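You operate a simulated robot arm through the tools that you are given. There is no shell and no other tool. Be economical: measure what you need, move in short steps, check, and stop when the job is done.

The job below is to be done with a simulated robot arm. You get a single attempt, and the scene is never put back.

TASK
Put the black plug and the jar labelled "27" from the top of the long steel table on the green tray.

The check looks at the end state, three seconds after you hand in, the way a careful person would. Anything else that was tipped, shoved, dropped, spilled or broken makes it a failure.

THE ROBOT
A 7-joint arm with a two-finger parallel gripper, fixed in place. Base frame: the origin is at the foot of the arm, x ahead of it, y to its left, z up; the work surface is at about z = 0. Readings come in m, rad, newtons and seconds.
With the tool pointing down near the work surface it reaches from about 0.24 to 0.62 m from the base axis. Its first joint turns from -1.152 to 1.152 rad. Payload 2.6 kg.
Tool frame: the origin (TCP) lies between the finger pads and is the grasp point; the fingertips stand 0.03 m ahead of it; z points along the fingers, y is the line along which they close. Largest opening 0.094 m; finger width 0.028, thickness 0.01; the body of the gripper, 0.05 by 0.096 m, starts 0.055 m behind the TCP.
Orientation is that of the tool frame in the base frame, as [roll, pitch, yaw] about the fixed x, y, z axes, in that order (R = Rz(yaw) Ry(pitch) Rx(roll)). With the fingers straight down and closing along the base's y, the tool's x points along the base's -x, its y along +y and its z along -z.

THE INTERFACE
- The arm moves only by the tool nudge_tool. Its argument "deltas" is a list of rows, each a list of 3 entries, a list of its own where there are three numbers: the turn, a rotation vector about the base's x, y, z in rad, then the shift along the base's x, y, z in m, then the gripper command, from -1 (shut) to 1 (fully open), values between in proportion. In form: [[[rx, ry, rz], [dx, dy, dz], fingers], ...]. A call has 1 to 20 rows; each row shifts and turns the commanded pose from where the row before left it. A row lasts 0.2 s, in which the tool goes at most 0.05 m and 0.15 rad; a call with a longer step from one row to the next is refused whole, and so is a gripper value outside its range. Where a pose cannot be reached the arm comes as near as it can. A force on the tool above 40 N (or 10 N above the force at the start of the call, whichever is more), or a blocked arm, ends the call early, and 0.2 s more pass. The fingers move at their own pace (about 0.072 m/s each) and stop on an object; they squeeze with about 42 N. The grip force told is the motor's: it shows also when the fingers shut on nothing. Time passes only in rows, and 0.2 s behind the last, so rows that do not move let the fingers close. It gives the time, the measured TCP pose, the force on the tool (base axes), the opening and the grip force at its end, in the units of the frame above (readings bear some noise), and new pictures: "show" is both (left out), scene, wrist or none.
- Cameras (640 x 400 px; columns grow to the right, rows downward): "scene" is fixed at [0.0207, 0.4336, 0.5739]; the picture's right is [-0.80, -0.60, 0.00], its down [-0.37, 0.49, -0.79] and it looks along [0.47, -0.63, -0.61] (base axes); focal length 257 px, centre (320, 200). "wrist" rides on the gripper at [-0.037, 0, -0.058] in the tool frame; the picture's right is [0.00, -1.00, 0.00], its down [0.97, 0.00, -0.24] and it looks along [0.24, 0.00, 0.97] (tool axes); focal length 218 px, centre (320, 200).
- measure_at(camera, pixels): there is no depth. For up to 12 entries [column, row, z] of the newest picture of that camera ("zoom" is the newest enlarged one), the place [x, y] in the base frame at which the ray of that pixel passes the height z, good to about 0.003 m, but the place of the scene camera against the robot may be out by one fixed shift of up to 0.025 m in any direction. No time passes.
- zoom(camera, box): a new picture of the part [left, top, right, bottom] of that camera's present view, enlarged. No time passes.
- close_job(): hands the job in; it is judged then, once.

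Keep the steps short. Do not move on a guess: measure, check each grasp and each placing, and mend mistakes. In all there are 60 turns and 120 pictures (those below and enlarged ones count). Leave the gripper open and the arm clear of the work at the hand-in unless told otherwise, and finish with a single line.

The tools are called after "Emit:" as a command line: name --argument value ..., lists and objects as JSON in quotes. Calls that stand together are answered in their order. nudge_tool: Moves the arm, as the interface text tells. Its arguments: {"type":"object","properties":{"deltas":{"type":"array"},"show":{"type":"string","enum":["both","scene","wrist","none"]}},"required":["deltas"]} The other tools are called the same way: measure_at (camera, pixels) gives the place at which the rays of pixels pass given heights; zoom (camera, box) takes an enlarged picture of a part of a camera's view; close_job () hands the job in.

At the start:

```text
clock: 0.0
position: [0.399, 0.1536, 0.3046]
tool_rot: [-3.141, 0.001, 3.141]
contact_force: [0.8, -0.2, 0.4]
width: 0.0937
grip_force: 0.0
```

scene: 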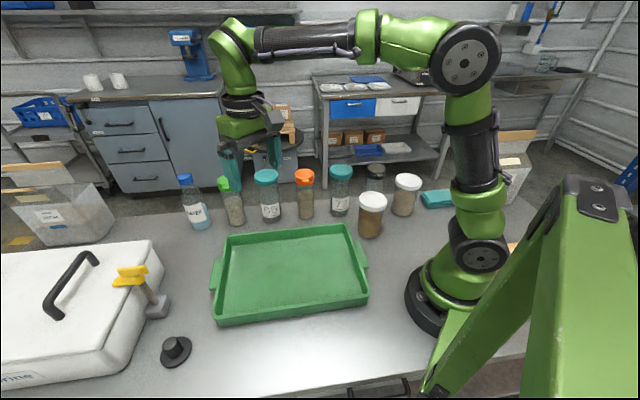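
wrist: 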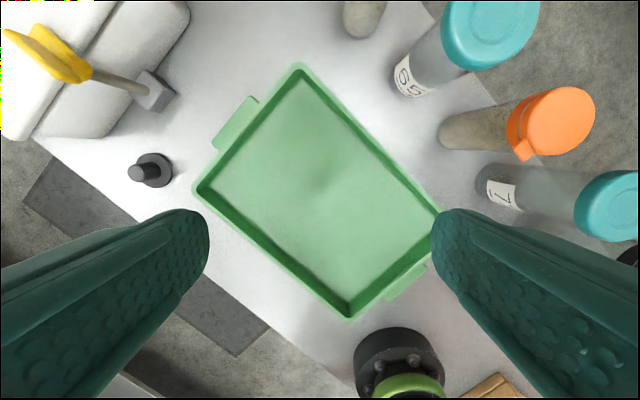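

I see a row of jars behind the green tray and a black plug near (175,350). I'll enlarge the jars to read their labels, and enlarge the plug.

Emit:
zoom --camera "scene" --box '[170, 150, 310, 238]'

Emit:
zoom --camera "scene" --box '[290, 150, 430, 238]'

Emit:
zoom --camera "wrist" --box '[330, 0, 640, 260]'

Emit:
zoom --camera "scene" --box '[100, 250, 240, 390]'

```text
4.55 times, centred on (240, 194) of scene
```

zoom: 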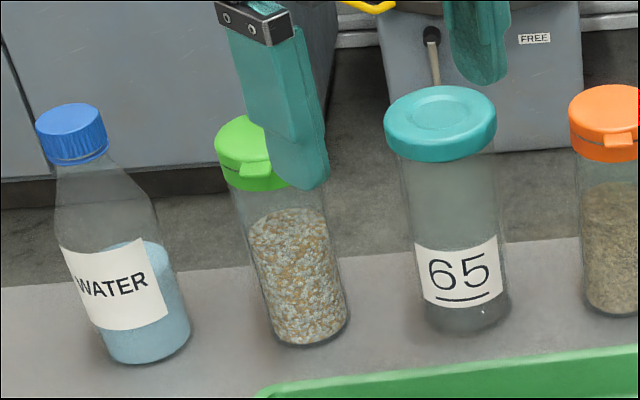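

```text
4.55 times, centred on (360, 194) of scene
```

zoom: 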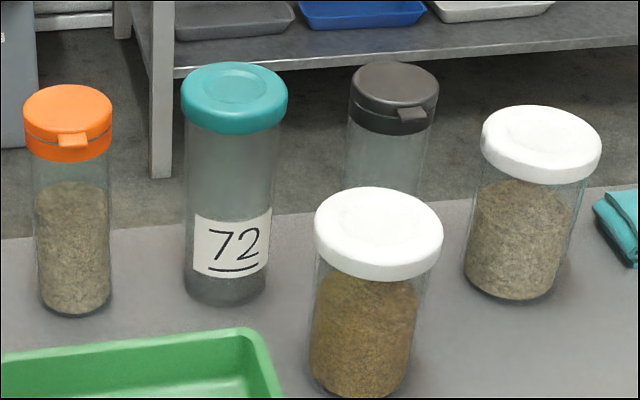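

```text
1.54 times, centred on (485, 130) of wrist
```

zoom: 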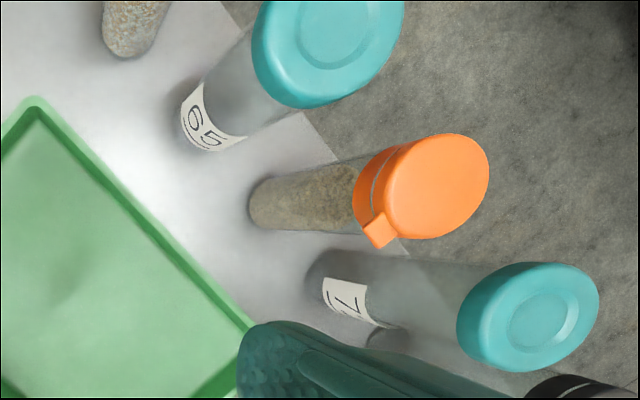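

```text
2.86 times, centred on (170, 320) of scene
```

zoom: 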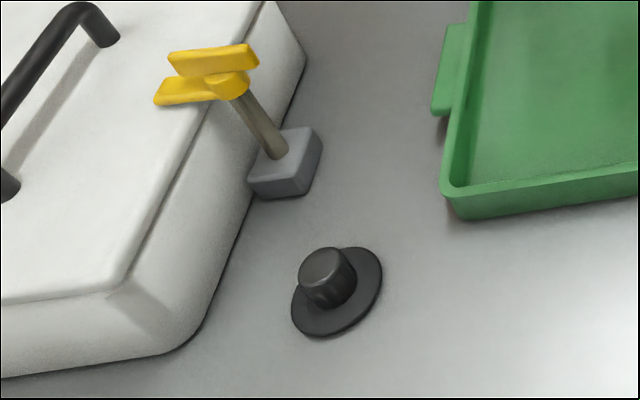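

The labels I can read are "65" and "72", neither of them 27. The dark-lidded jar at about (375,185) is partly hidden, and the others may have labels turned away. I'll measure where everything stands before looking from another side.

Emit:
measure_at --camera "scene" --pixels '[[202, 226, 0], [236, 222, 0], [271, 218, 0], [306, 215, 0], [340, 211, 0], [375, 203, 0], [369, 233, 0], [402, 211, 0], [175, 352, 0], [436, 200, 0], [216, 325, 0], [368, 295, 0]]'

Emit:
measure_at --camera "wrist" --pixels '[[152, 174, 0], [405, 88, 0], [455, 130, 0], [490, 180, 0], [358, 25, 0], [298, 66, 0.02], [197, 188, 0.02], [348, 318, 0.02], [440, 212, 0.02], [142, 172, 0.03], [160, 95, 0]]'

```text
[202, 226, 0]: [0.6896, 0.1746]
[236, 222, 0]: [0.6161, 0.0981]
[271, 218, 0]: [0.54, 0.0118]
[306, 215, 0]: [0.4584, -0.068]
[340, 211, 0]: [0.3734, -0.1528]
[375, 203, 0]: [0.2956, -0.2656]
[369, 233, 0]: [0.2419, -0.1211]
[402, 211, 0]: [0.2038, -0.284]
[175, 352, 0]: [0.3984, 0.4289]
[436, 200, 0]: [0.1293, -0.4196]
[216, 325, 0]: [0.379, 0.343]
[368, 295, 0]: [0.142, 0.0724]
```

```text
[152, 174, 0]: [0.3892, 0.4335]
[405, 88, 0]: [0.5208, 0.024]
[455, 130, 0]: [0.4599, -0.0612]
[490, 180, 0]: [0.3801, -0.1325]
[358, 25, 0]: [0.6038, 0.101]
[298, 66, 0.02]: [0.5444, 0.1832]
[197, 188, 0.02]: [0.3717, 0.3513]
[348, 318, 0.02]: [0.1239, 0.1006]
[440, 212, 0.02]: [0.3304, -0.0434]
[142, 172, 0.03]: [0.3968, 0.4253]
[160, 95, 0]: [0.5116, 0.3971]
```

The dark-lidded jar stands near (0.295,-0.266), about as far from the base axis as the tool can get. I'll turn the tool a quarter turn at its present height, so that the wrist camera leans toward -y, and move it a little closer. At 0.30 m the fingers stay above the lids.

Emit:
nudge_tool --deltas '[[[0, 0, 0.143], [-0.005, -0.01, 0.0], 1], [[0, 0, 0.143], [-0.005, -0.01, 0.0], 1], [[0, 0, 0.143], [-0.005, -0.01, 0.0], 1], [[0, 0, 0.143], [-0.005, -0.01, 0.0], 1], [[0, 0, 0.143], [-0.005, -0.01, 0.0], 1], [[0, 0, 0.143], [-0.005, -0.01, 0.0], 1], [[0, 0, 0.143], [-0.005, -0.01, 0.0], 1], [[0, 0, 0.143], [-0.005, -0.01, 0.0], 1], [[0, 0, 0.143], [-0.005, -0.01, 0.0], 1], [[0, 0, 0.143], [-0.005, -0.01, 0.0], 1], [[0, 0, 0.143], [-0.005, -0.01, 0.0], 1]]'

```text
clock: 2.4
position: [0.3447, 0.0423, 0.3063]
tool_rot: [3.141, 0.001, -1.568]
contact_force: [0.4, 0.1, 0.6]
width: 0.0941
grip_force: 0.1
```

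scene: 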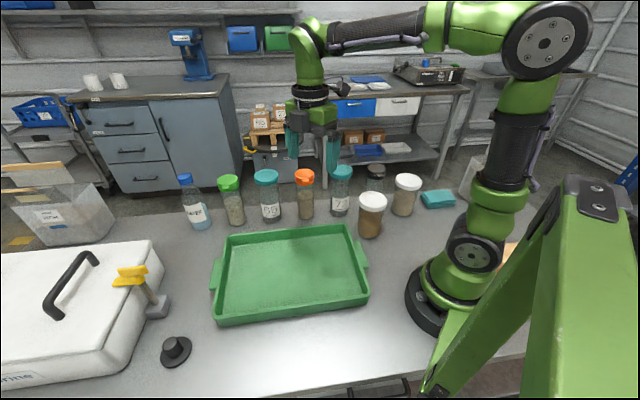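
wrist: 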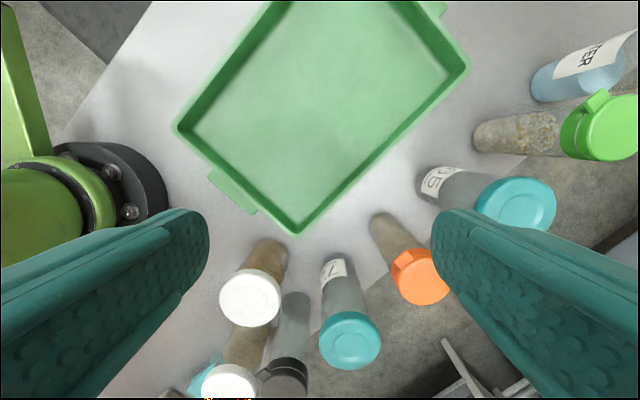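

The dark-lidded jar now shows at about (290,340) in the wrist view. I'll enlarge that part.

Emit:
zoom --camera "wrist" --box '[190, 230, 430, 400]'

Emit:
zoom --camera "scene" --box '[320, 150, 470, 245]'

```text
2.35 times, centred on (310, 315) of wrist
```

zoom: 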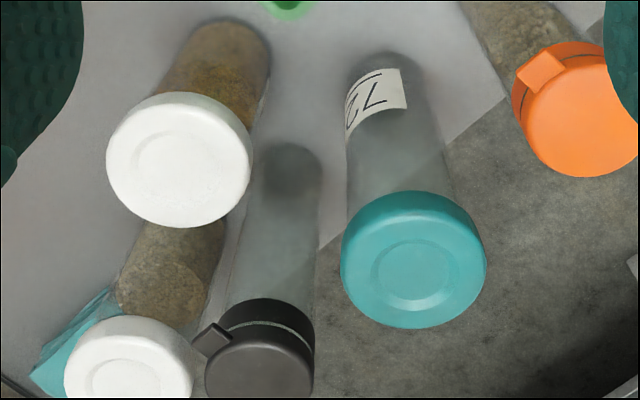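

```text
4.21 times, centred on (395, 198) of scene
```

zoom: 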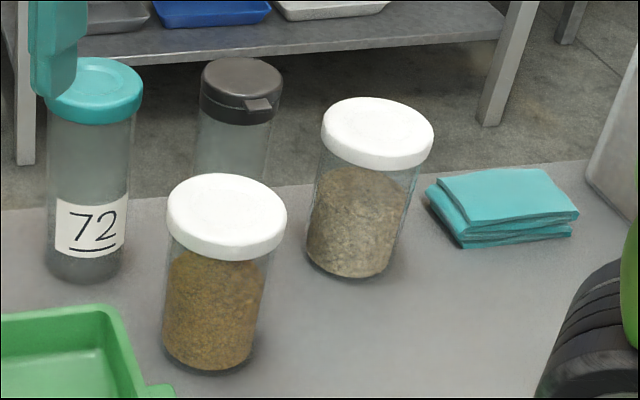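

No label shows on the near side of the dark-lidded jar or the white-lidded jars. The far sides are still unseen. I'll swing the tool high to beyond the row, near (0.45,-0.30), with the camera facing back toward the base's left.

Emit:
nudge_tool --deltas '[[[0, 0, -0.139], [0.006, -0.02, 0.002], 1], [[0, 0, -0.139], [0.006, -0.02, 0.002], 1], [[0, 0, -0.139], [0.006, -0.02, 0.002], 1], [[0, 0, -0.139], [0.006, -0.02, 0.002], 1], [[0, 0, -0.139], [0.006, -0.02, 0.002], 1], [[0, 0, -0.139], [0.006, -0.02, 0.002], 1], [[0, 0, -0.139], [0.006, -0.02, 0.002], 1], [[0, 0, -0.139], [0.006, -0.02, 0.002], 1], [[0, 0, -0.139], [0.006, -0.02, 0.002], 1], [[0, 0, -0.139], [0.006, -0.02, 0.002], 1], [[0, 0, -0.139], [0.006, -0.02, 0.002], 1], [[0, 0, -0.139], [0.006, -0.02, 0.002], 1], [[0, 0, -0.139], [0.006, -0.02, 0.002], 1], [[0, 0, -0.139], [0.006, -0.02, 0.002], 1], [[0, 0, -0.139], [0.006, -0.02, 0.002], 1], [[0, 0, -0.139], [0.006, -0.02, 0.002], 1], [[0, 0, -0.139], [0.006, -0.02, 0.002], 1]]' --show "wrist"

```text
clock: 6.0
position: [0.4533, -0.2903, 0.3302]
tool_rot: [-3.14, 0.004, 2.372]
contact_force: [-0.3, 0.8, 0.6]
width: 0.0939
grip_force: 0.0
out of reach, approached as far as the arm can: row 17
```

wrist: 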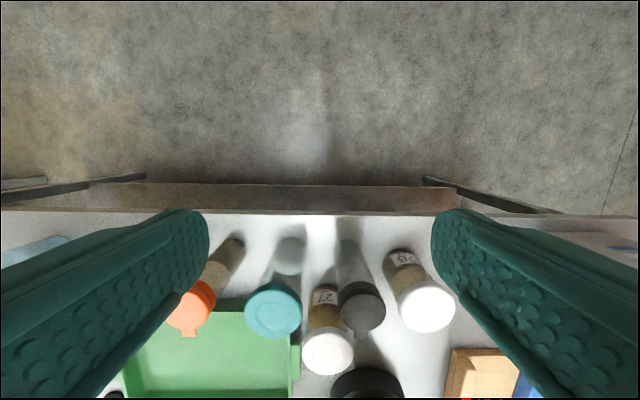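

Now labels show on the far sides of both white-lidded jars, at (325,296) and (403,260). I'll enlarge them.

Emit:
zoom --camera "wrist" --box '[280, 230, 470, 380]'

Emit:
zoom --camera "wrist" --box '[300, 275, 350, 325]'

Emit:
zoom --camera "wrist" --box '[380, 240, 430, 280]'

```text
2.67 times, centred on (375, 305) of wrist
```

zoom: 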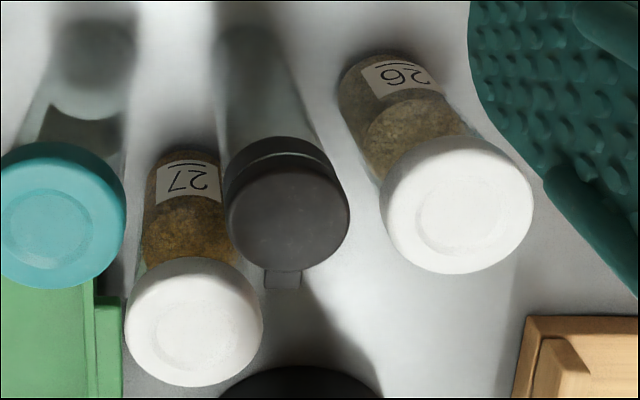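

```text
8.00 times, centred on (325, 300) of wrist
```

zoom: 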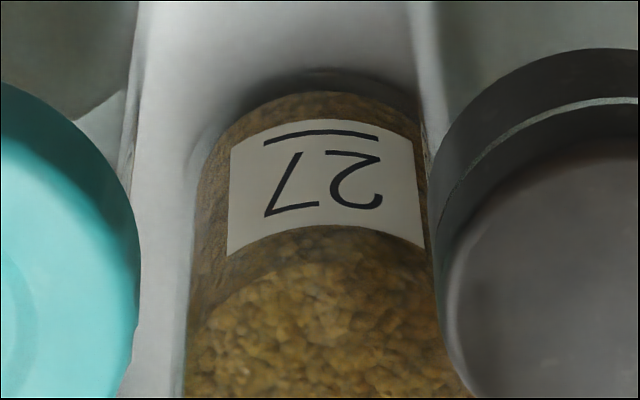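

```text
10.00 times, centred on (405, 260) of wrist
```

zoom: 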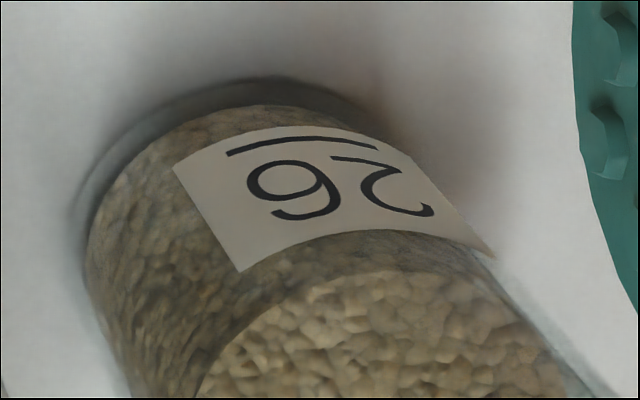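

The front white-lidded jar is "27" and the one behind it is "26". The target stands near (0.242,-0.121). I'll move above it at 0.30 m with the tool's x axis pointing toward the base, to get its place and size.

Emit:
nudge_tool --deltas '[[[0, 0, 0.034], [-0.023, 0.0188, -0.003], 1], [[0, 0, 0.034], [-0.023, 0.0188, -0.003], 1], [[0, 0, 0.034], [-0.023, 0.0188, -0.003], 1], [[0, 0, 0.034], [-0.023, 0.0188, -0.003], 1], [[0, 0, 0.034], [-0.023, 0.0188, -0.003], 1], [[0, 0, 0.034], [-0.023, 0.0188, -0.003], 1], [[0, 0, 0.034], [-0.023, 0.0188, -0.003], 1], [[0, 0, 0.034], [-0.023, 0.0188, -0.003], 1], [[0, 0, 0.034], [-0.023, 0.0188, -0.003], 1]]'

```text
clock: 8.0
position: [0.2479, -0.1194, 0.3038]
tool_rot: [3.141, 0.0, 2.659]
contact_force: [0.0, 0.4, 0.8]
width: 0.0939
grip_force: 0.0
```

scene: 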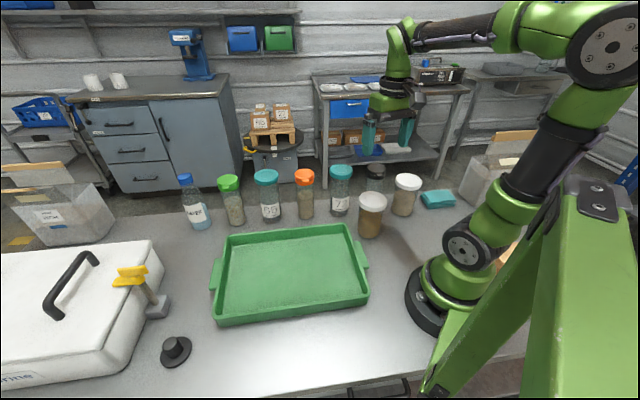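
wrist: 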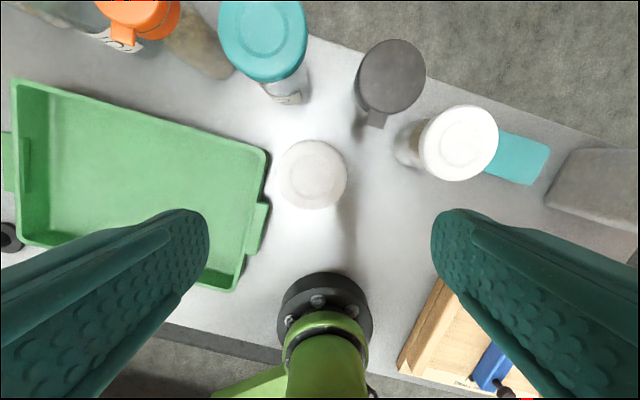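

The "27" lid is at (313,174) in the wrist view and at about (373,199) in the scene view. To find its height, I'll compare both rays at several heights. The tray's corners will give me the scene camera's shift.

Emit:
measure_at --camera "wrist" --pixels '[[313, 174, 0.08], [313, 174, 0.1], [313, 174, 0.12], [313, 174, 0.14], [279, 174, 0.1], [348, 174, 0.1], [313, 140, 0.1], [313, 208, 0.1], [267, 151, 0.03], [14, 81, 0.03]]'

Emit:
measure_at --camera "scene" --pixels '[[372.7, 199.2, 0.08], [372.7, 199.2, 0.1], [372.7, 199.2, 0.12], [372.7, 199.2, 0.14], [354, 225, 0.03], [226, 235, 0.03], [369, 235, 0], [368, 293, 0.03]]'

Emit:
zoom --camera "scene" --box '[330, 180, 410, 250]'

Emit:
zoom --camera "wrist" --box '[240, 110, 400, 240]'

```text
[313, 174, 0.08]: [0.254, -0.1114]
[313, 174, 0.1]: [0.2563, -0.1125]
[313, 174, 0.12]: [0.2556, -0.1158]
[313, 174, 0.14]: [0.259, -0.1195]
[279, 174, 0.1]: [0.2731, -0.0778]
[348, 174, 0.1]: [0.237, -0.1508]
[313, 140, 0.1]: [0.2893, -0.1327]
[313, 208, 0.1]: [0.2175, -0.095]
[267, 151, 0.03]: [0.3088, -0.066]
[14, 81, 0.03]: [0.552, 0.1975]
```

```text
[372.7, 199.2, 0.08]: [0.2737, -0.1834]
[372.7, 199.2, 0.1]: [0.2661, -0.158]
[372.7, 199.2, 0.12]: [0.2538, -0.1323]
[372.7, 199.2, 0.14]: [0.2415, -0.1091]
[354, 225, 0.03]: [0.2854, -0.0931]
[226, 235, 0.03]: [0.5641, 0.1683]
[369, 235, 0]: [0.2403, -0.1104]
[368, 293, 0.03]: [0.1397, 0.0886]
```

```text
5.71 times, centred on (370, 215) of scene
```

zoom: 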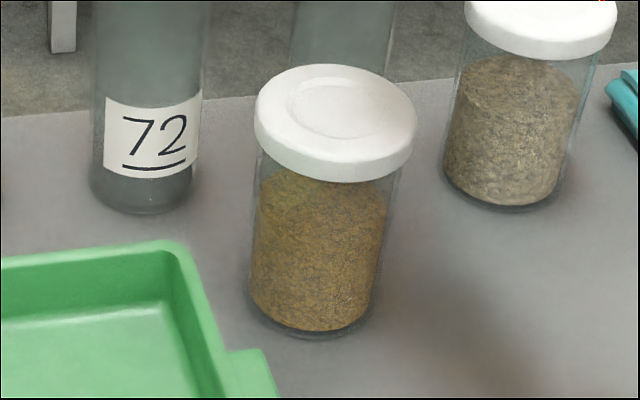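

```text
3.08 times, centred on (320, 175) of wrist
```

zoom: 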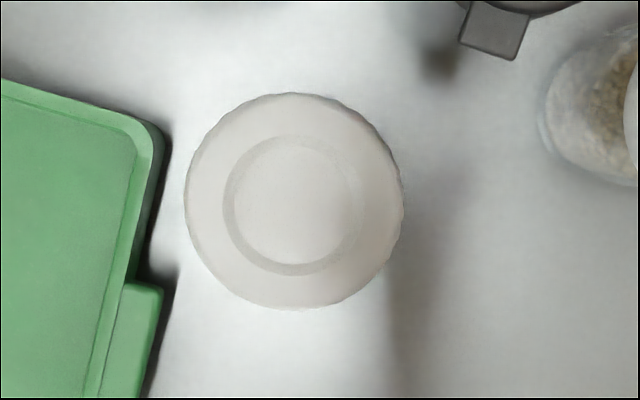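

The jar is about 0.115 m tall and its lid about 0.077 m across, centred near (0.256,-0.115). That leaves about 8 mm each side in the open gripper. I'll centre over it, come down to 0.20 m and check again.

Emit:
nudge_tool --deltas '[[[0, 0, 0], [0.008, 0.004, 0], 1], [[0, 0, 0], [0, 0, -0.035], 1], [[0, 0, 0], [0, 0, -0.035], 1], [[0, 0, 0], [0, 0, -0.034], 1], [[0, 0, 0], [0, 0, 0], 1]]'

```text
clock: 9.2
position: [0.2549, -0.1145, 0.1994]
tool_rot: [3.141, -0.001, 2.659]
contact_force: [-0.3, -0.2, -0.5]
width: 0.094
grip_force: 0.1
```

scene: 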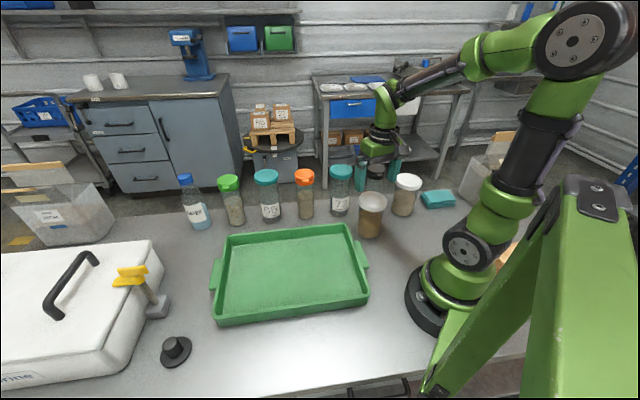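
wrist: 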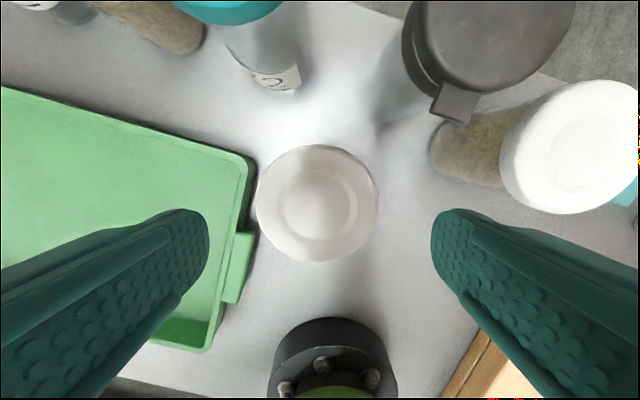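

The lid centre is now at (317,204) and about 122 px wide, which gives a lid top near z = 0.12. I'll measure its centre there.

Emit:
measure_at --camera "wrist" --pixels '[[317, 204, 0.12], [256, 204, 0.115], [378, 204, 0.115], [317, 145, 0.12], [317, 264, 0.12], [317, 204, 0.11]]'

Emit:
zoom --camera "scene" --box '[320, 120, 430, 250]'

```text
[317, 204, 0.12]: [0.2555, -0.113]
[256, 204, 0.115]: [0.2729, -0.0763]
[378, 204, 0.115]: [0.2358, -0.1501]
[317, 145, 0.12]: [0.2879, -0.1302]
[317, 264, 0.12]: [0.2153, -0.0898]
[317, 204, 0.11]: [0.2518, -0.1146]
```

```text
3.08 times, centred on (375, 185) of scene
```

zoom: 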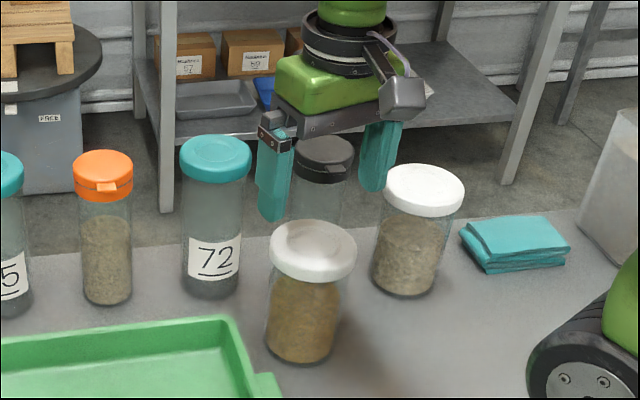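

The centre comes out at about (0.254,-0.113), 1–2 mm from the tool. I'll go down in small steps to z = 0.10, so the pads straddle the lid, and watch the force.

Emit:
nudge_tool --deltas '[[[0, 0, 0], [-0.001, 0.001, -0.025], 1], [[0, 0, 0], [0, 0, -0.025], 1], [[0, 0, 0], [0, 0, -0.02], 1], [[0, 0, 0], [0, 0, -0.015], 1], [[0, 0, 0], [0, 0, -0.015], 1], [[0, 0, 0], [0, 0, 0], 1]]'

```text
clock: 10.6
position: [0.2534, -0.1142, 0.0991]
tool_rot: [-3.141, -0.002, 2.658]
contact_force: [0.1, -0.3, -0.3]
width: 0.094
grip_force: 0.1
```

scene: 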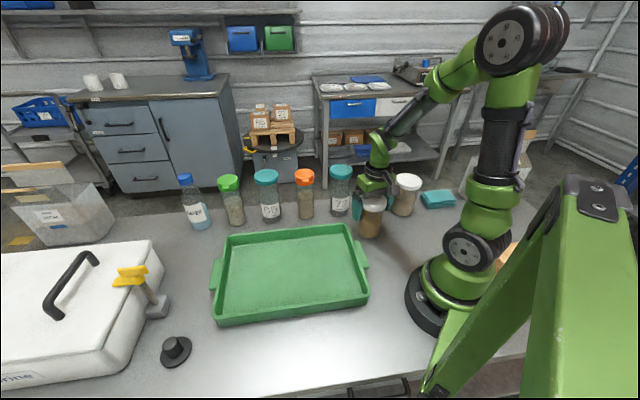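
wrist: 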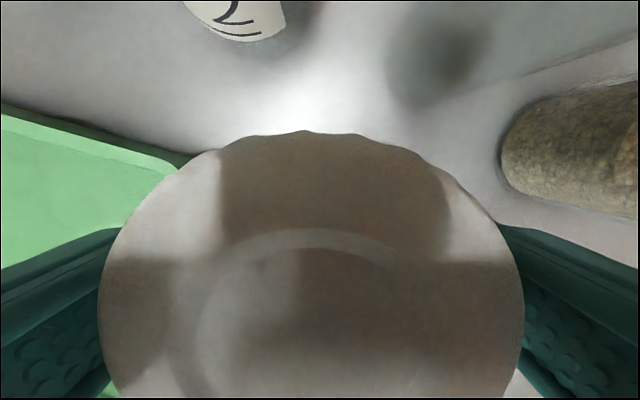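

The fingers straddle the lid with no contact force. The lid centre looks about 3 mm outward from the tool, so I'll correct that and close the fingers, waiting for them to grip.

Emit:
nudge_tool --deltas '[[[0, 0, 0], [0.003, -0.001, 0], 1], [[0, 0, 0], [0, 0, 0], 0.6], [[0, 0, 0], [0, 0, 0], -1], [[0, 0, 0], [0, 0, 0], -1], [[0, 0, 0], [0, 0, 0], -1], [[0, 0, 0], [0, 0, 0], -1]]'

```text
clock: 12.0
position: [0.2567, -0.1156, 0.0984]
tool_rot: [-3.141, 0.0, 2.658]
contact_force: [1.4, 2.1, 0.4]
width: 0.0782
grip_force: 42.2
```

scene: 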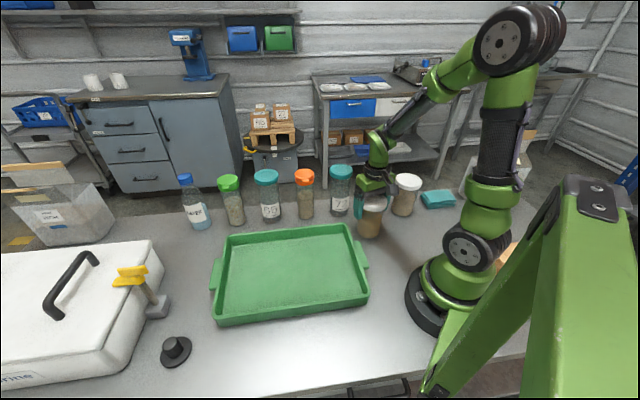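
wrist: 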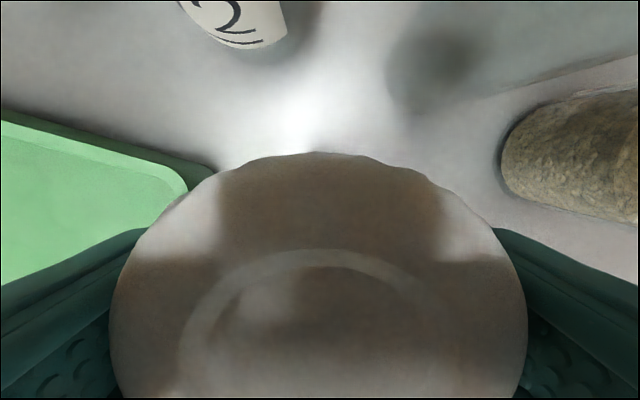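

The fingers stopped at 0.078 m with 42 N, so they hold the lid. I'll lift slowly and check that the whole jar comes up.

Emit:
nudge_tool --deltas '[[[0, 0, 0], [0, 0, 0.01], -1], [[0, 0, 0], [0, 0, 0.015], -1], [[0, 0, 0], [0, 0, 0.025], -1], [[0, 0, 0], [0, 0, 0.025], -1], [[0, 0, 0], [0, 0, 0.025], -1]]'

```text
clock: 13.2
position: [0.2563, -0.1155, 0.1986]
tool_rot: [-3.141, 0.001, 2.658]
contact_force: [-0.6, 0.1, -3.6]
width: 0.0773
grip_force: 41.6
```

scene: 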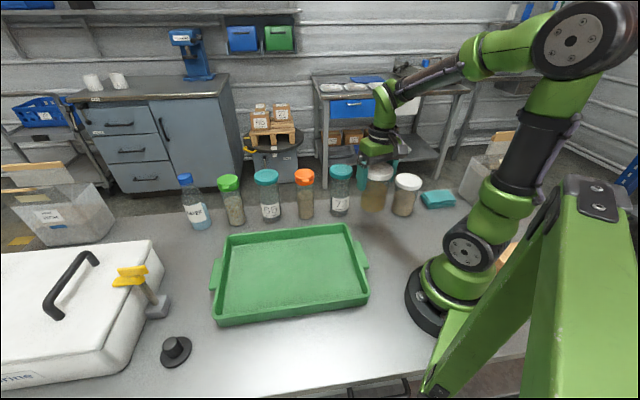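
wrist: 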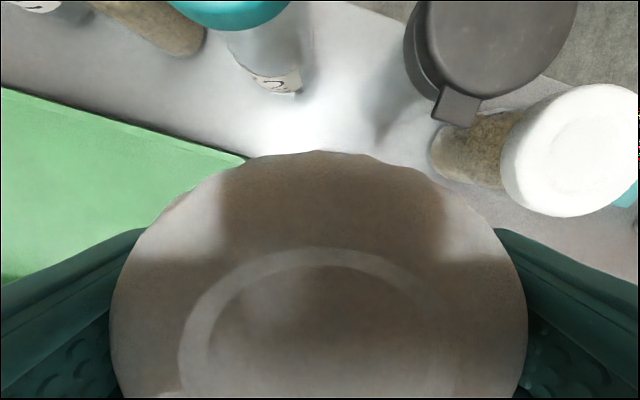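

The jar came up whole. The tray's corners are about (0.544,0.183), (0.372,0.351), (0.124,0.100) and (0.32,-0.055). I'll carry the jar over the rim to (0.30,0.09), about 0.10 m inside the nearest edges, which leaves room for the plug.

Emit:
nudge_tool --deltas '[[[0, 0, 0], [0.006, 0.025, 0], -1], [[0, 0, 0], [0.008, 0.036, 0], -1], [[0, 0, 0], [0.008, 0.036, 0], -1], [[0, 0, 0], [0.008, 0.036, 0], -1], [[0, 0, 0], [0.008, 0.036, 0], -1], [[0, 0, 0], [0.006, 0.036, 0], -1], [[0, 0, 0], [0, 0, -0.03], -1], [[0, 0, 0], [0, 0, -0.03], -1], [[0, 0, 0], [0, 0, -0.015], -1]]'

```text
clock: 15.2
position: [0.3003, 0.0897, 0.1231]
tool_rot: [-3.142, 0.0, 2.657]
contact_force: [0.2, 0.6, -4.0]
width: 0.0778
grip_force: 42.0
```

scene: 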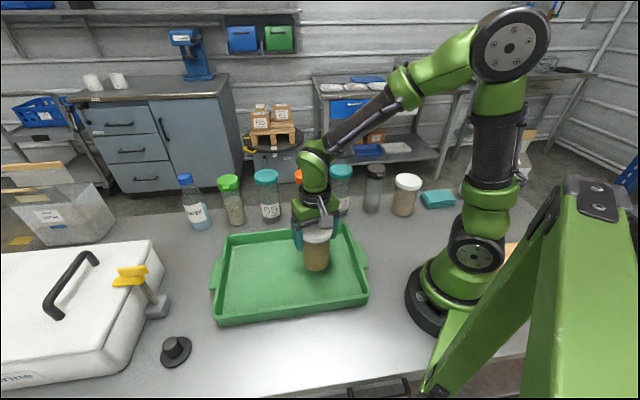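
wrist: 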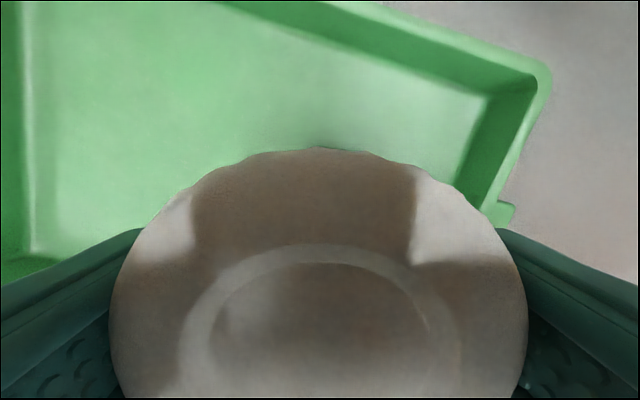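

The jar hangs well inside the tray with its base about 25 mm above the table. I'll lower it in small steps.

Emit:
nudge_tool --deltas '[[[0, 0, 0], [0, 0, -0.006], -1], [[0, 0, 0], [0, 0, -0.005], -1], [[0, 0, 0], [0, 0, -0.004], -1], [[0, 0, 0], [0, 0, 0], -1]]' --show "none"

```text
clock: 16.2
position: [0.2999, 0.0894, 0.1087]
tool_rot: [3.141, 0.0, 2.658]
contact_force: [0.1, 0.2, -3.4]
width: 0.0776
grip_force: 41.7
```

The force is still just the jar's weight. I'll go on in 2 mm steps.

Emit:
nudge_tool --deltas '[[[0, 0, 0], [0, 0, -0.002], -1], [[0, 0, 0], [0, 0, -0.002], -1], [[0, 0, 0], [0, 0, 0], -1]]' --show "scene"

```text
clock: 17.0
position: [0.3005, 0.0896, 0.1058]
tool_rot: [3.141, 0.0, 2.658]
contact_force: [-1.0, 0.4, 3.1]
width: 0.0777
grip_force: 41.9
```

scene: 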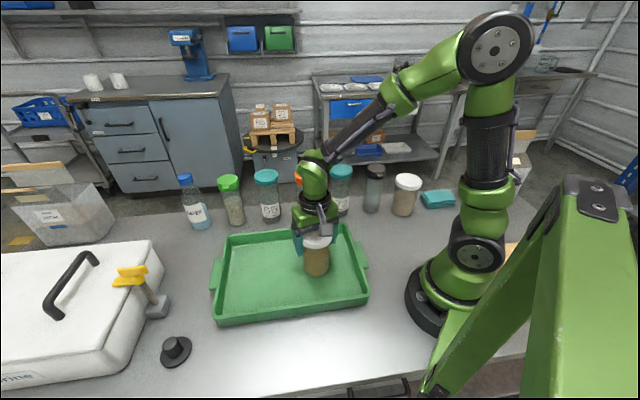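

The force changed from -3.4 to +3.1 N, so the jar rests on the tray floor. I'll open the fingers in stages, then rise straight up.

Emit:
nudge_tool --deltas '[[[0, 0, 0], [0, 0, 0], 0.8], [[0, 0, 0], [0, 0, 0], 1], [[0, 0, 0], [0, 0, 0], 1], [[0, 0, 0], [0, 0, 0.02], 1], [[0, 0, 0], [0, 0, 0.03], 1], [[0, 0, 0], [0, 0, 0.04], 1], [[0, 0, 0], [0, 0, 0.04], 1], [[0, 0, 0], [0, 0, 0.04], 1]]'

```text
clock: 18.8
position: [0.3023, 0.0899, 0.2736]
tool_rot: [-3.141, 0.001, 2.659]
contact_force: [0.0, -0.5, 0.6]
width: 0.0938
grip_force: 0.1
```

scene: 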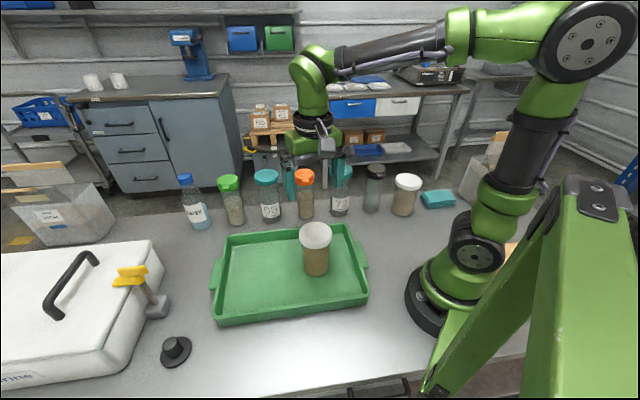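
wrist: 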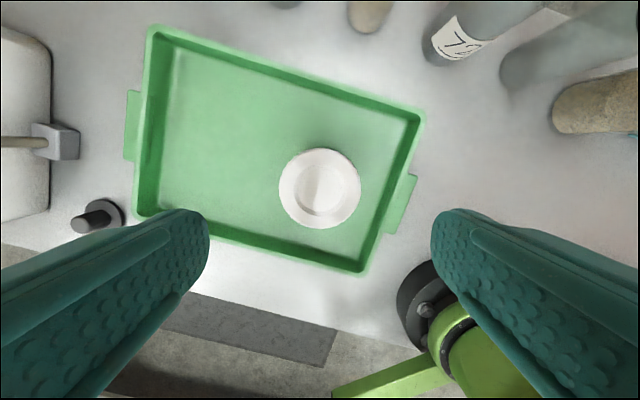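

The jar stands upright and free in the tray. Next is the plug near (0.392,0.43). I'll move over it at 0.28 m with the tool's x axis pointing toward the base.

Emit:
nudge_tool --deltas '[[[0, 0, 0.131], [0.0088, 0.033, 0.001], 1], [[0, 0, 0.131], [0.0088, 0.033, 0.001], 1], [[0, 0, 0.131], [0.0088, 0.033, 0.001], 1], [[0, 0, 0.131], [0.0088, 0.033, 0.001], 1], [[0, 0, 0.131], [0.0088, 0.033, 0.001], 1], [[0, 0, 0.131], [0.0088, 0.033, 0.001], 1], [[0, 0, 0.131], [0.0088, 0.033, 0.001], 1], [[0, 0, 0.131], [0.0088, 0.033, 0.001], 1], [[0, 0, 0.131], [0.0088, 0.033, 0.001], 1], [[0, 0, 0.131], [0.0088, 0.033, 0.001], 1]]'

```text
clock: 21.0
position: [0.3838, 0.4132, 0.2791]
tool_rot: [-3.14, -0.003, -2.312]
contact_force: [-0.4, 0.0, -0.8]
width: 0.094
grip_force: 0.1
out of reach, approached as far as the arm can: row 10
```

scene: 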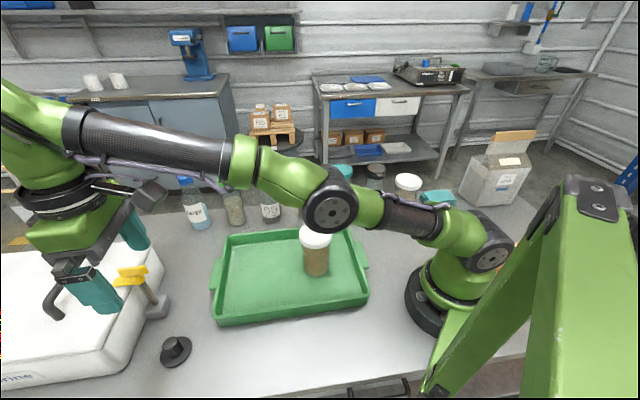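
wrist: 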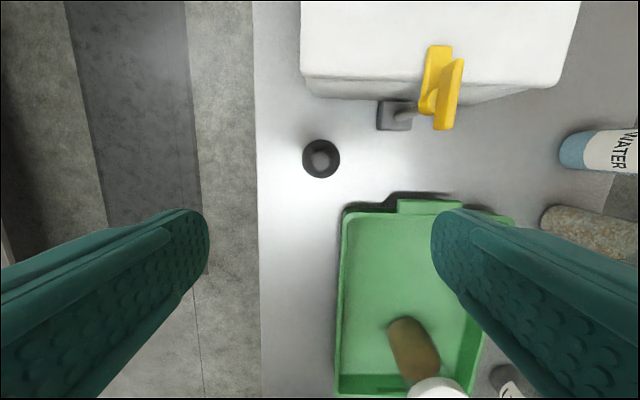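

The plug is at (321,158), with the white box above it in the picture and the yellow valve to its right. I'll enlarge the area and measure the plug and its surroundings.

Emit:
zoom --camera "wrist" --box '[260, 70, 480, 210]'

Emit:
measure_at --camera "wrist" --pixels '[[321, 159, 0.0], [320, 158, 0.03], [302, 159, 0.0], [340, 159, 0.0], [310, 158, 0.03], [330, 158, 0.03], [305, 93, 0.0], [395, 129, 0.0], [400, 215, 0.02], [377, 130, 0.0], [435, 125, 0.08], [302, 80, 0.1]]'

```text
2.86 times, centred on (370, 140) of wrist
```

zoom: 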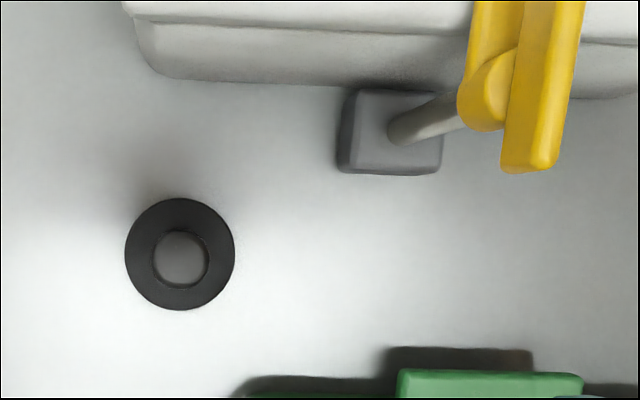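

```text
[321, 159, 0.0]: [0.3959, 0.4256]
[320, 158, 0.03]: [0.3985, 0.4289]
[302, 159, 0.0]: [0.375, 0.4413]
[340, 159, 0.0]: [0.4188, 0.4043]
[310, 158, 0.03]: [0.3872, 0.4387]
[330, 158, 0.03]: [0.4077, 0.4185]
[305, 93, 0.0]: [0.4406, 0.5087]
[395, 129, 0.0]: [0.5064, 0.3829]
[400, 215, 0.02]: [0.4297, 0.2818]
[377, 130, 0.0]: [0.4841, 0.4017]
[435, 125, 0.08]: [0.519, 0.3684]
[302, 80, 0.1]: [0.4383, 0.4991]
```

The plug's centre is about (0.397,0.427). Its flange is about 0.057 m across and the knob about 0.027 m. The box face and valve block are each about 0.09 m away. I'll lower to about 0.15 m, narrowing the fingers to about 0.055 m for clearance, and read the pose there.

Emit:
nudge_tool --deltas '[[[0, 0, 0], [0, 0, -0.03], 0.2], [[0, 0, 0], [0, 0, -0.035], 0.2], [[0, 0, 0], [0, 0, -0.035], 0.2], [[0, 0, 0], [0, 0, -0.03], 0.2], [[0, 0, 0], [0, 0, 0], 0.2]]'

```text
clock: 22.2
position: [0.3835, 0.4127, 0.1498]
tool_rot: [-3.141, 0.001, -2.315]
contact_force: [-0.6, 0.0, 0.7]
width: 0.0563
grip_force: 0.0
```

scene: 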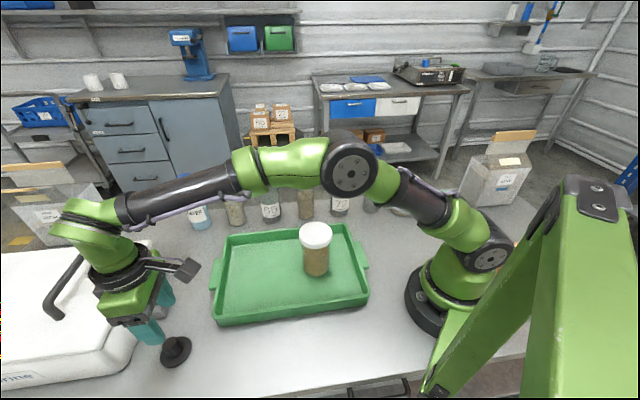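
wrist: 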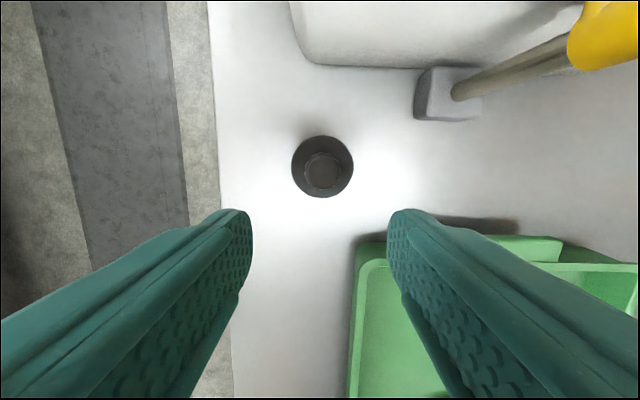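

Now the plug shows at (322,168), and the black gripper bracket seems to be clear of everything. I'll measure it again from here.

Emit:
zoom --camera "wrist" --box '[270, 110, 374, 220]'

Emit:
zoom --camera "scene" --box '[100, 300, 220, 390]'

Emit:
measure_at --camera "wrist" --pixels '[[322, 167, 0.0], [322, 172, 0.03], [322, 172, 0.04], [322, 172, 0.02], [291, 167, 0.0], [353, 167, 0.0], [302, 172, 0.03], [342, 172, 0.03], [320, 64, 0.0], [415, 118, 0.0]]'

```text
3.64 times, centred on (322, 165) of wrist
```

zoom: 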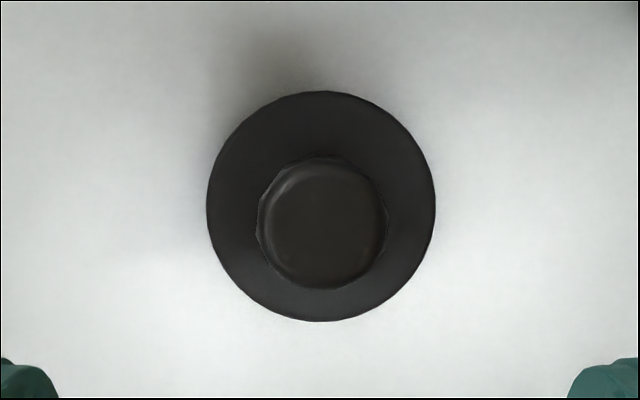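

```text
4.44 times, centred on (160, 345) of scene
```

zoom: 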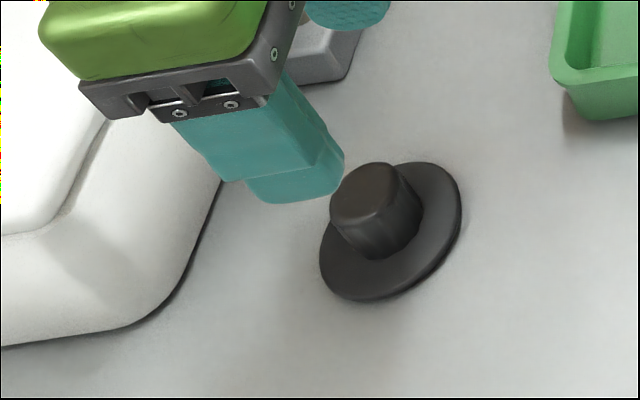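

```text
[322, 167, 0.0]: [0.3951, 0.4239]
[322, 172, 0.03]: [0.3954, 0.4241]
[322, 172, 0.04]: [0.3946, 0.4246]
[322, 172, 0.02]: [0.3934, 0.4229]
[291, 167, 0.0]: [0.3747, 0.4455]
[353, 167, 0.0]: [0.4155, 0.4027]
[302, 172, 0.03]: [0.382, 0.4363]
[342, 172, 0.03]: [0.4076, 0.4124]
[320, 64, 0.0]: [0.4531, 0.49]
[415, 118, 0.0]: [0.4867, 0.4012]
```

The plug's centre is (0.395,0.424). I'll shift about 11 mm in x and y and lower to z = 0.06, where the fingertips are at 0.03, and then check.

Emit:
nudge_tool --deltas '[[[0, 0, 0], [0.0115, 0.0115, -0.01], 0.2], [[0, 0, 0], [0, 0, -0.03], 0.2], [[0, 0, 0], [0, 0, -0.03], 0.2], [[0, 0, 0], [0, 0, -0.015], 0.2], [[0, 0, 0], [0, 0, 0], 0.2]]'

```text
clock: 23.4
position: [0.3945, 0.4247, 0.0647]
tool_rot: [-3.141, 0.0, -2.314]
contact_force: [0.2, -0.7, 0.1]
width: 0.0562
grip_force: 0.1
```

scene: 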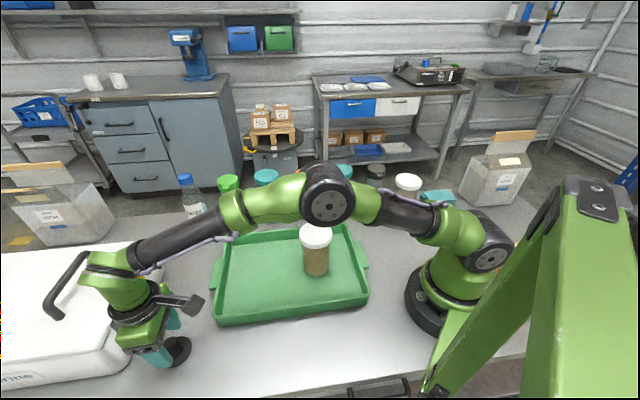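
wrist: 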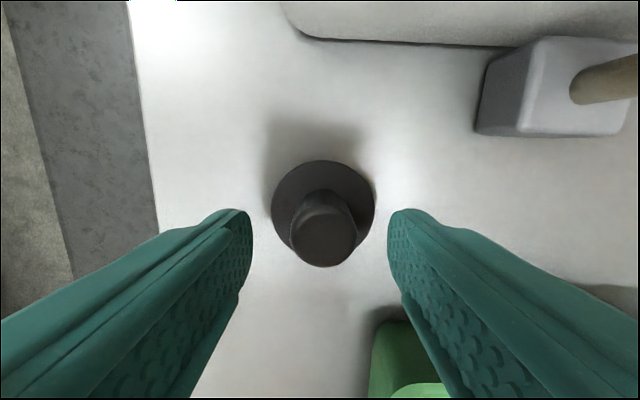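

The knob sits between the fingers, about 2 mm to the picture's right. I'll correct that and lower to z = 0.042, so the fingertips are at about 0.012, just above the flange.

Emit:
nudge_tool --deltas '[[[0, 0, 0], [0.0015, -0.0013, -0.01], 0.2], [[0, 0, 0], [0, 0, -0.007], 0.2], [[0, 0, 0], [0, 0, -0.006], 0.2], [[0, 0, 0], [0, 0, 0], 0.2]]'

Emit:
zoom --camera "scene" --box '[100, 290, 220, 380]'

```text
clock: 24.4
position: [0.3961, 0.4232, 0.0415]
tool_rot: [-3.142, -0.001, -2.315]
contact_force: [-0.2, 0.7, 0.2]
width: 0.0567
grip_force: 0.1
```

scene: 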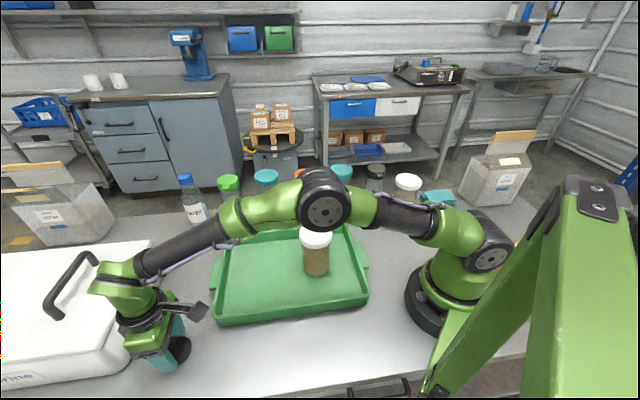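
wrist: 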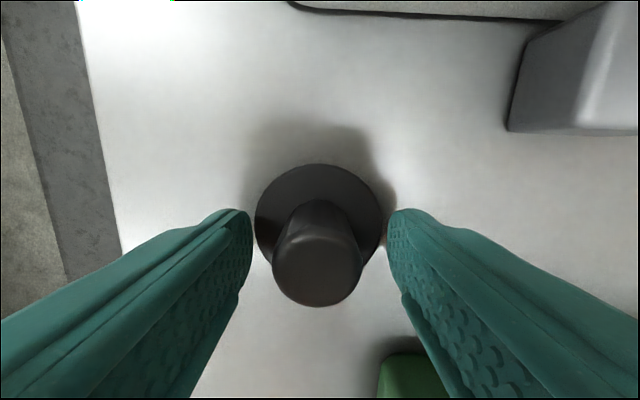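

```text
4.44 times, centred on (160, 335) of scene
```

zoom: 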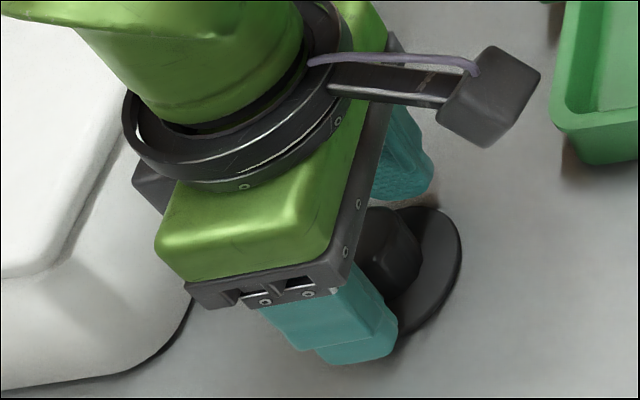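

It is aligned, with no contact. I'll close on the knob.

Emit:
nudge_tool --deltas '[[[0, 0, 0], [0, 0, 0], -0.2], [[0, 0, 0], [0, 0, 0], -1], [[0, 0, 0], [0, 0, 0], -1], [[0, 0, 0], [0, 0, 0], -1]]' --show "wrist"

```text
clock: 25.4
position: [0.3961, 0.4235, 0.0414]
tool_rot: [3.141, 0.0, -2.316]
contact_force: [-0.2, 0.2, -0.1]
width: 0.0268
grip_force: 42.1
```

wrist: 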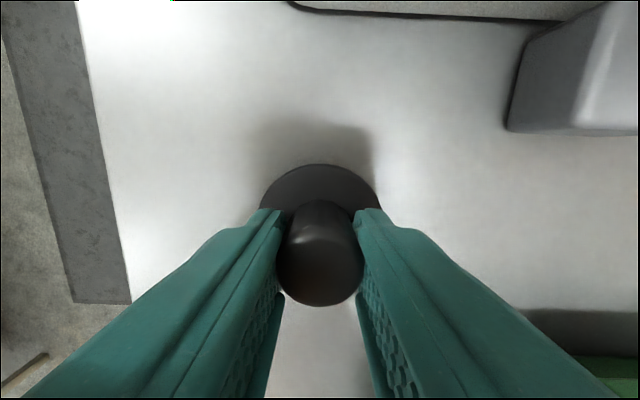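

The knob is held at 0.027 m with 42 N. I'll lift it slowly to about 0.16 m.

Emit:
nudge_tool --deltas '[[[0, 0, 0], [0, 0, 0.01], -1], [[0, 0, 0], [0, 0, 0.02], -1], [[0, 0, 0], [0, 0, 0.03], -1], [[0, 0, 0], [0, 0, 0.03], -1], [[0, 0, 0], [0, 0, 0.03], -1], [[0, 0, 0], [0, 0, 0], -1]]'

```text
clock: 26.8
position: [0.3952, 0.422, 0.1637]
tool_rot: [3.14, 0.0, -2.315]
contact_force: [-0.2, -0.1, -1.3]
width: 0.0266
grip_force: 41.5
```

scene: 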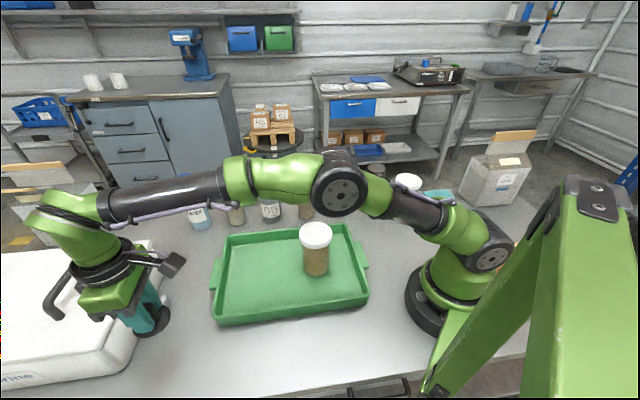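
wrist: 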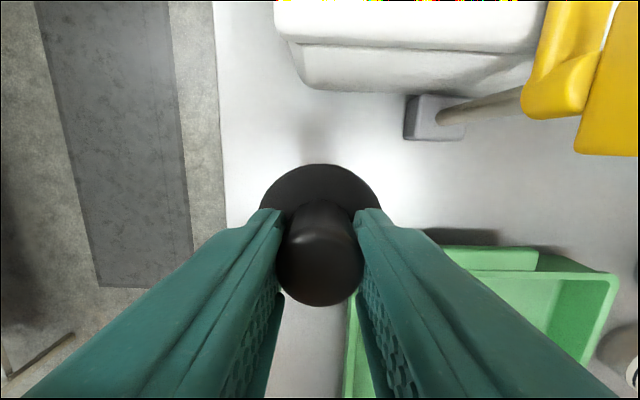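

The plug came up with the arm. I'll carry it level to (0.385,0.225), inside the tray and about 0.16 m from the jar, then lower to 0.08 m.

Emit:
nudge_tool --deltas '[[[0, 0, 0], [-0.002, -0.025, 0], -1], [[0, 0, 0], [-0.002, -0.034, 0], -1], [[0, 0, 0], [-0.002, -0.034, 0], -1], [[0, 0, 0], [-0.002, -0.034, 0], -1], [[0, 0, 0], [-0.001, -0.034, 0], -1], [[0, 0, 0], [-0.001, -0.034, 0], -1], [[0, 0, 0], [0, 0, -0.03], -1], [[0, 0, 0], [0, 0, -0.03], -1], [[0, 0, 0], [0, 0, -0.02], -1], [[0, 0, 0], [0, 0, 0], -1]]'

```text
clock: 29.0
position: [0.3853, 0.229, 0.0825]
tool_rot: [-3.141, -0.001, -2.315]
contact_force: [0.7, 0.1, -0.1]
width: 0.0263
grip_force: 41.9
```

scene: 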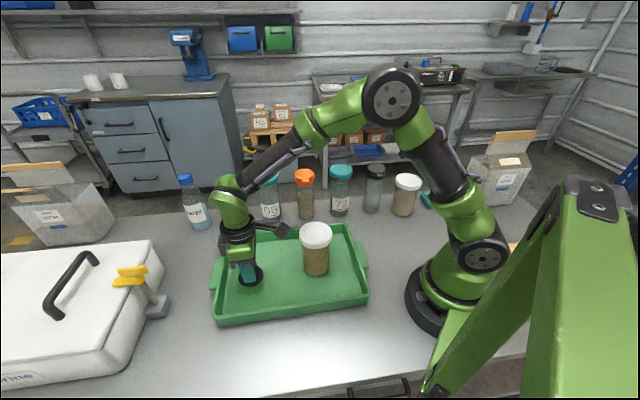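
wrist: 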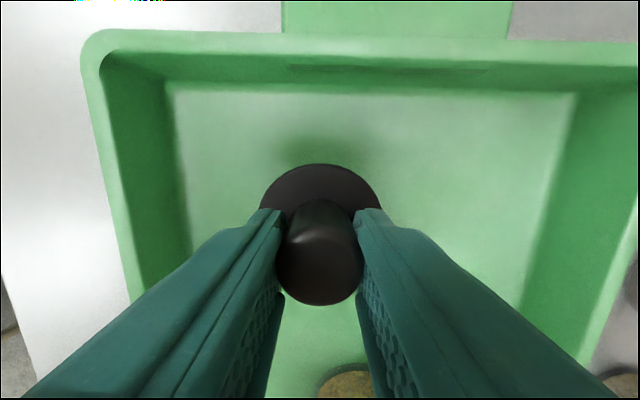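

The plug hangs over the tray floor. The jar showed that the floor is about 7 mm above the table, so contact should come near z = 0.048. I'll lower to about 0.053, then go on gently.

Emit:
nudge_tool --deltas '[[[0, 0, 0], [0, 0, -0.015], -1], [[0, 0, 0], [0, 0, -0.01], -1], [[0, 0, 0], [0, 0, -0.004], -1], [[0, 0, 0], [0, 0, -0.002], -1], [[0, 0, 0], [0, 0, -0.002], -1], [[0, 0, 0], [0, 0, 0], -1]]' --show "none"

```text
clock: 30.4
position: [0.3855, 0.2279, 0.0498]
tool_rot: [-3.142, -0.001, -2.314]
contact_force: [0.3, 0.3, -0.7]
width: 0.0265
grip_force: 41.7
```

There's no contact yet at 0.0498. I'll try two more 1 mm steps.

Emit:
nudge_tool --deltas '[[[0, 0, 0], [0, 0, -0.001], -1], [[0, 0, 0], [0, 0, -0.001], -1], [[0, 0, 0], [0, 0, 0], -1]]' --show "none"

```text
clock: 31.2
position: [0.3859, 0.2287, 0.0475]
tool_rot: [-3.14, 0.0, -2.314]
contact_force: [-5.0, -3.0, 13.1]
width: 0.0265
grip_force: 41.8
```

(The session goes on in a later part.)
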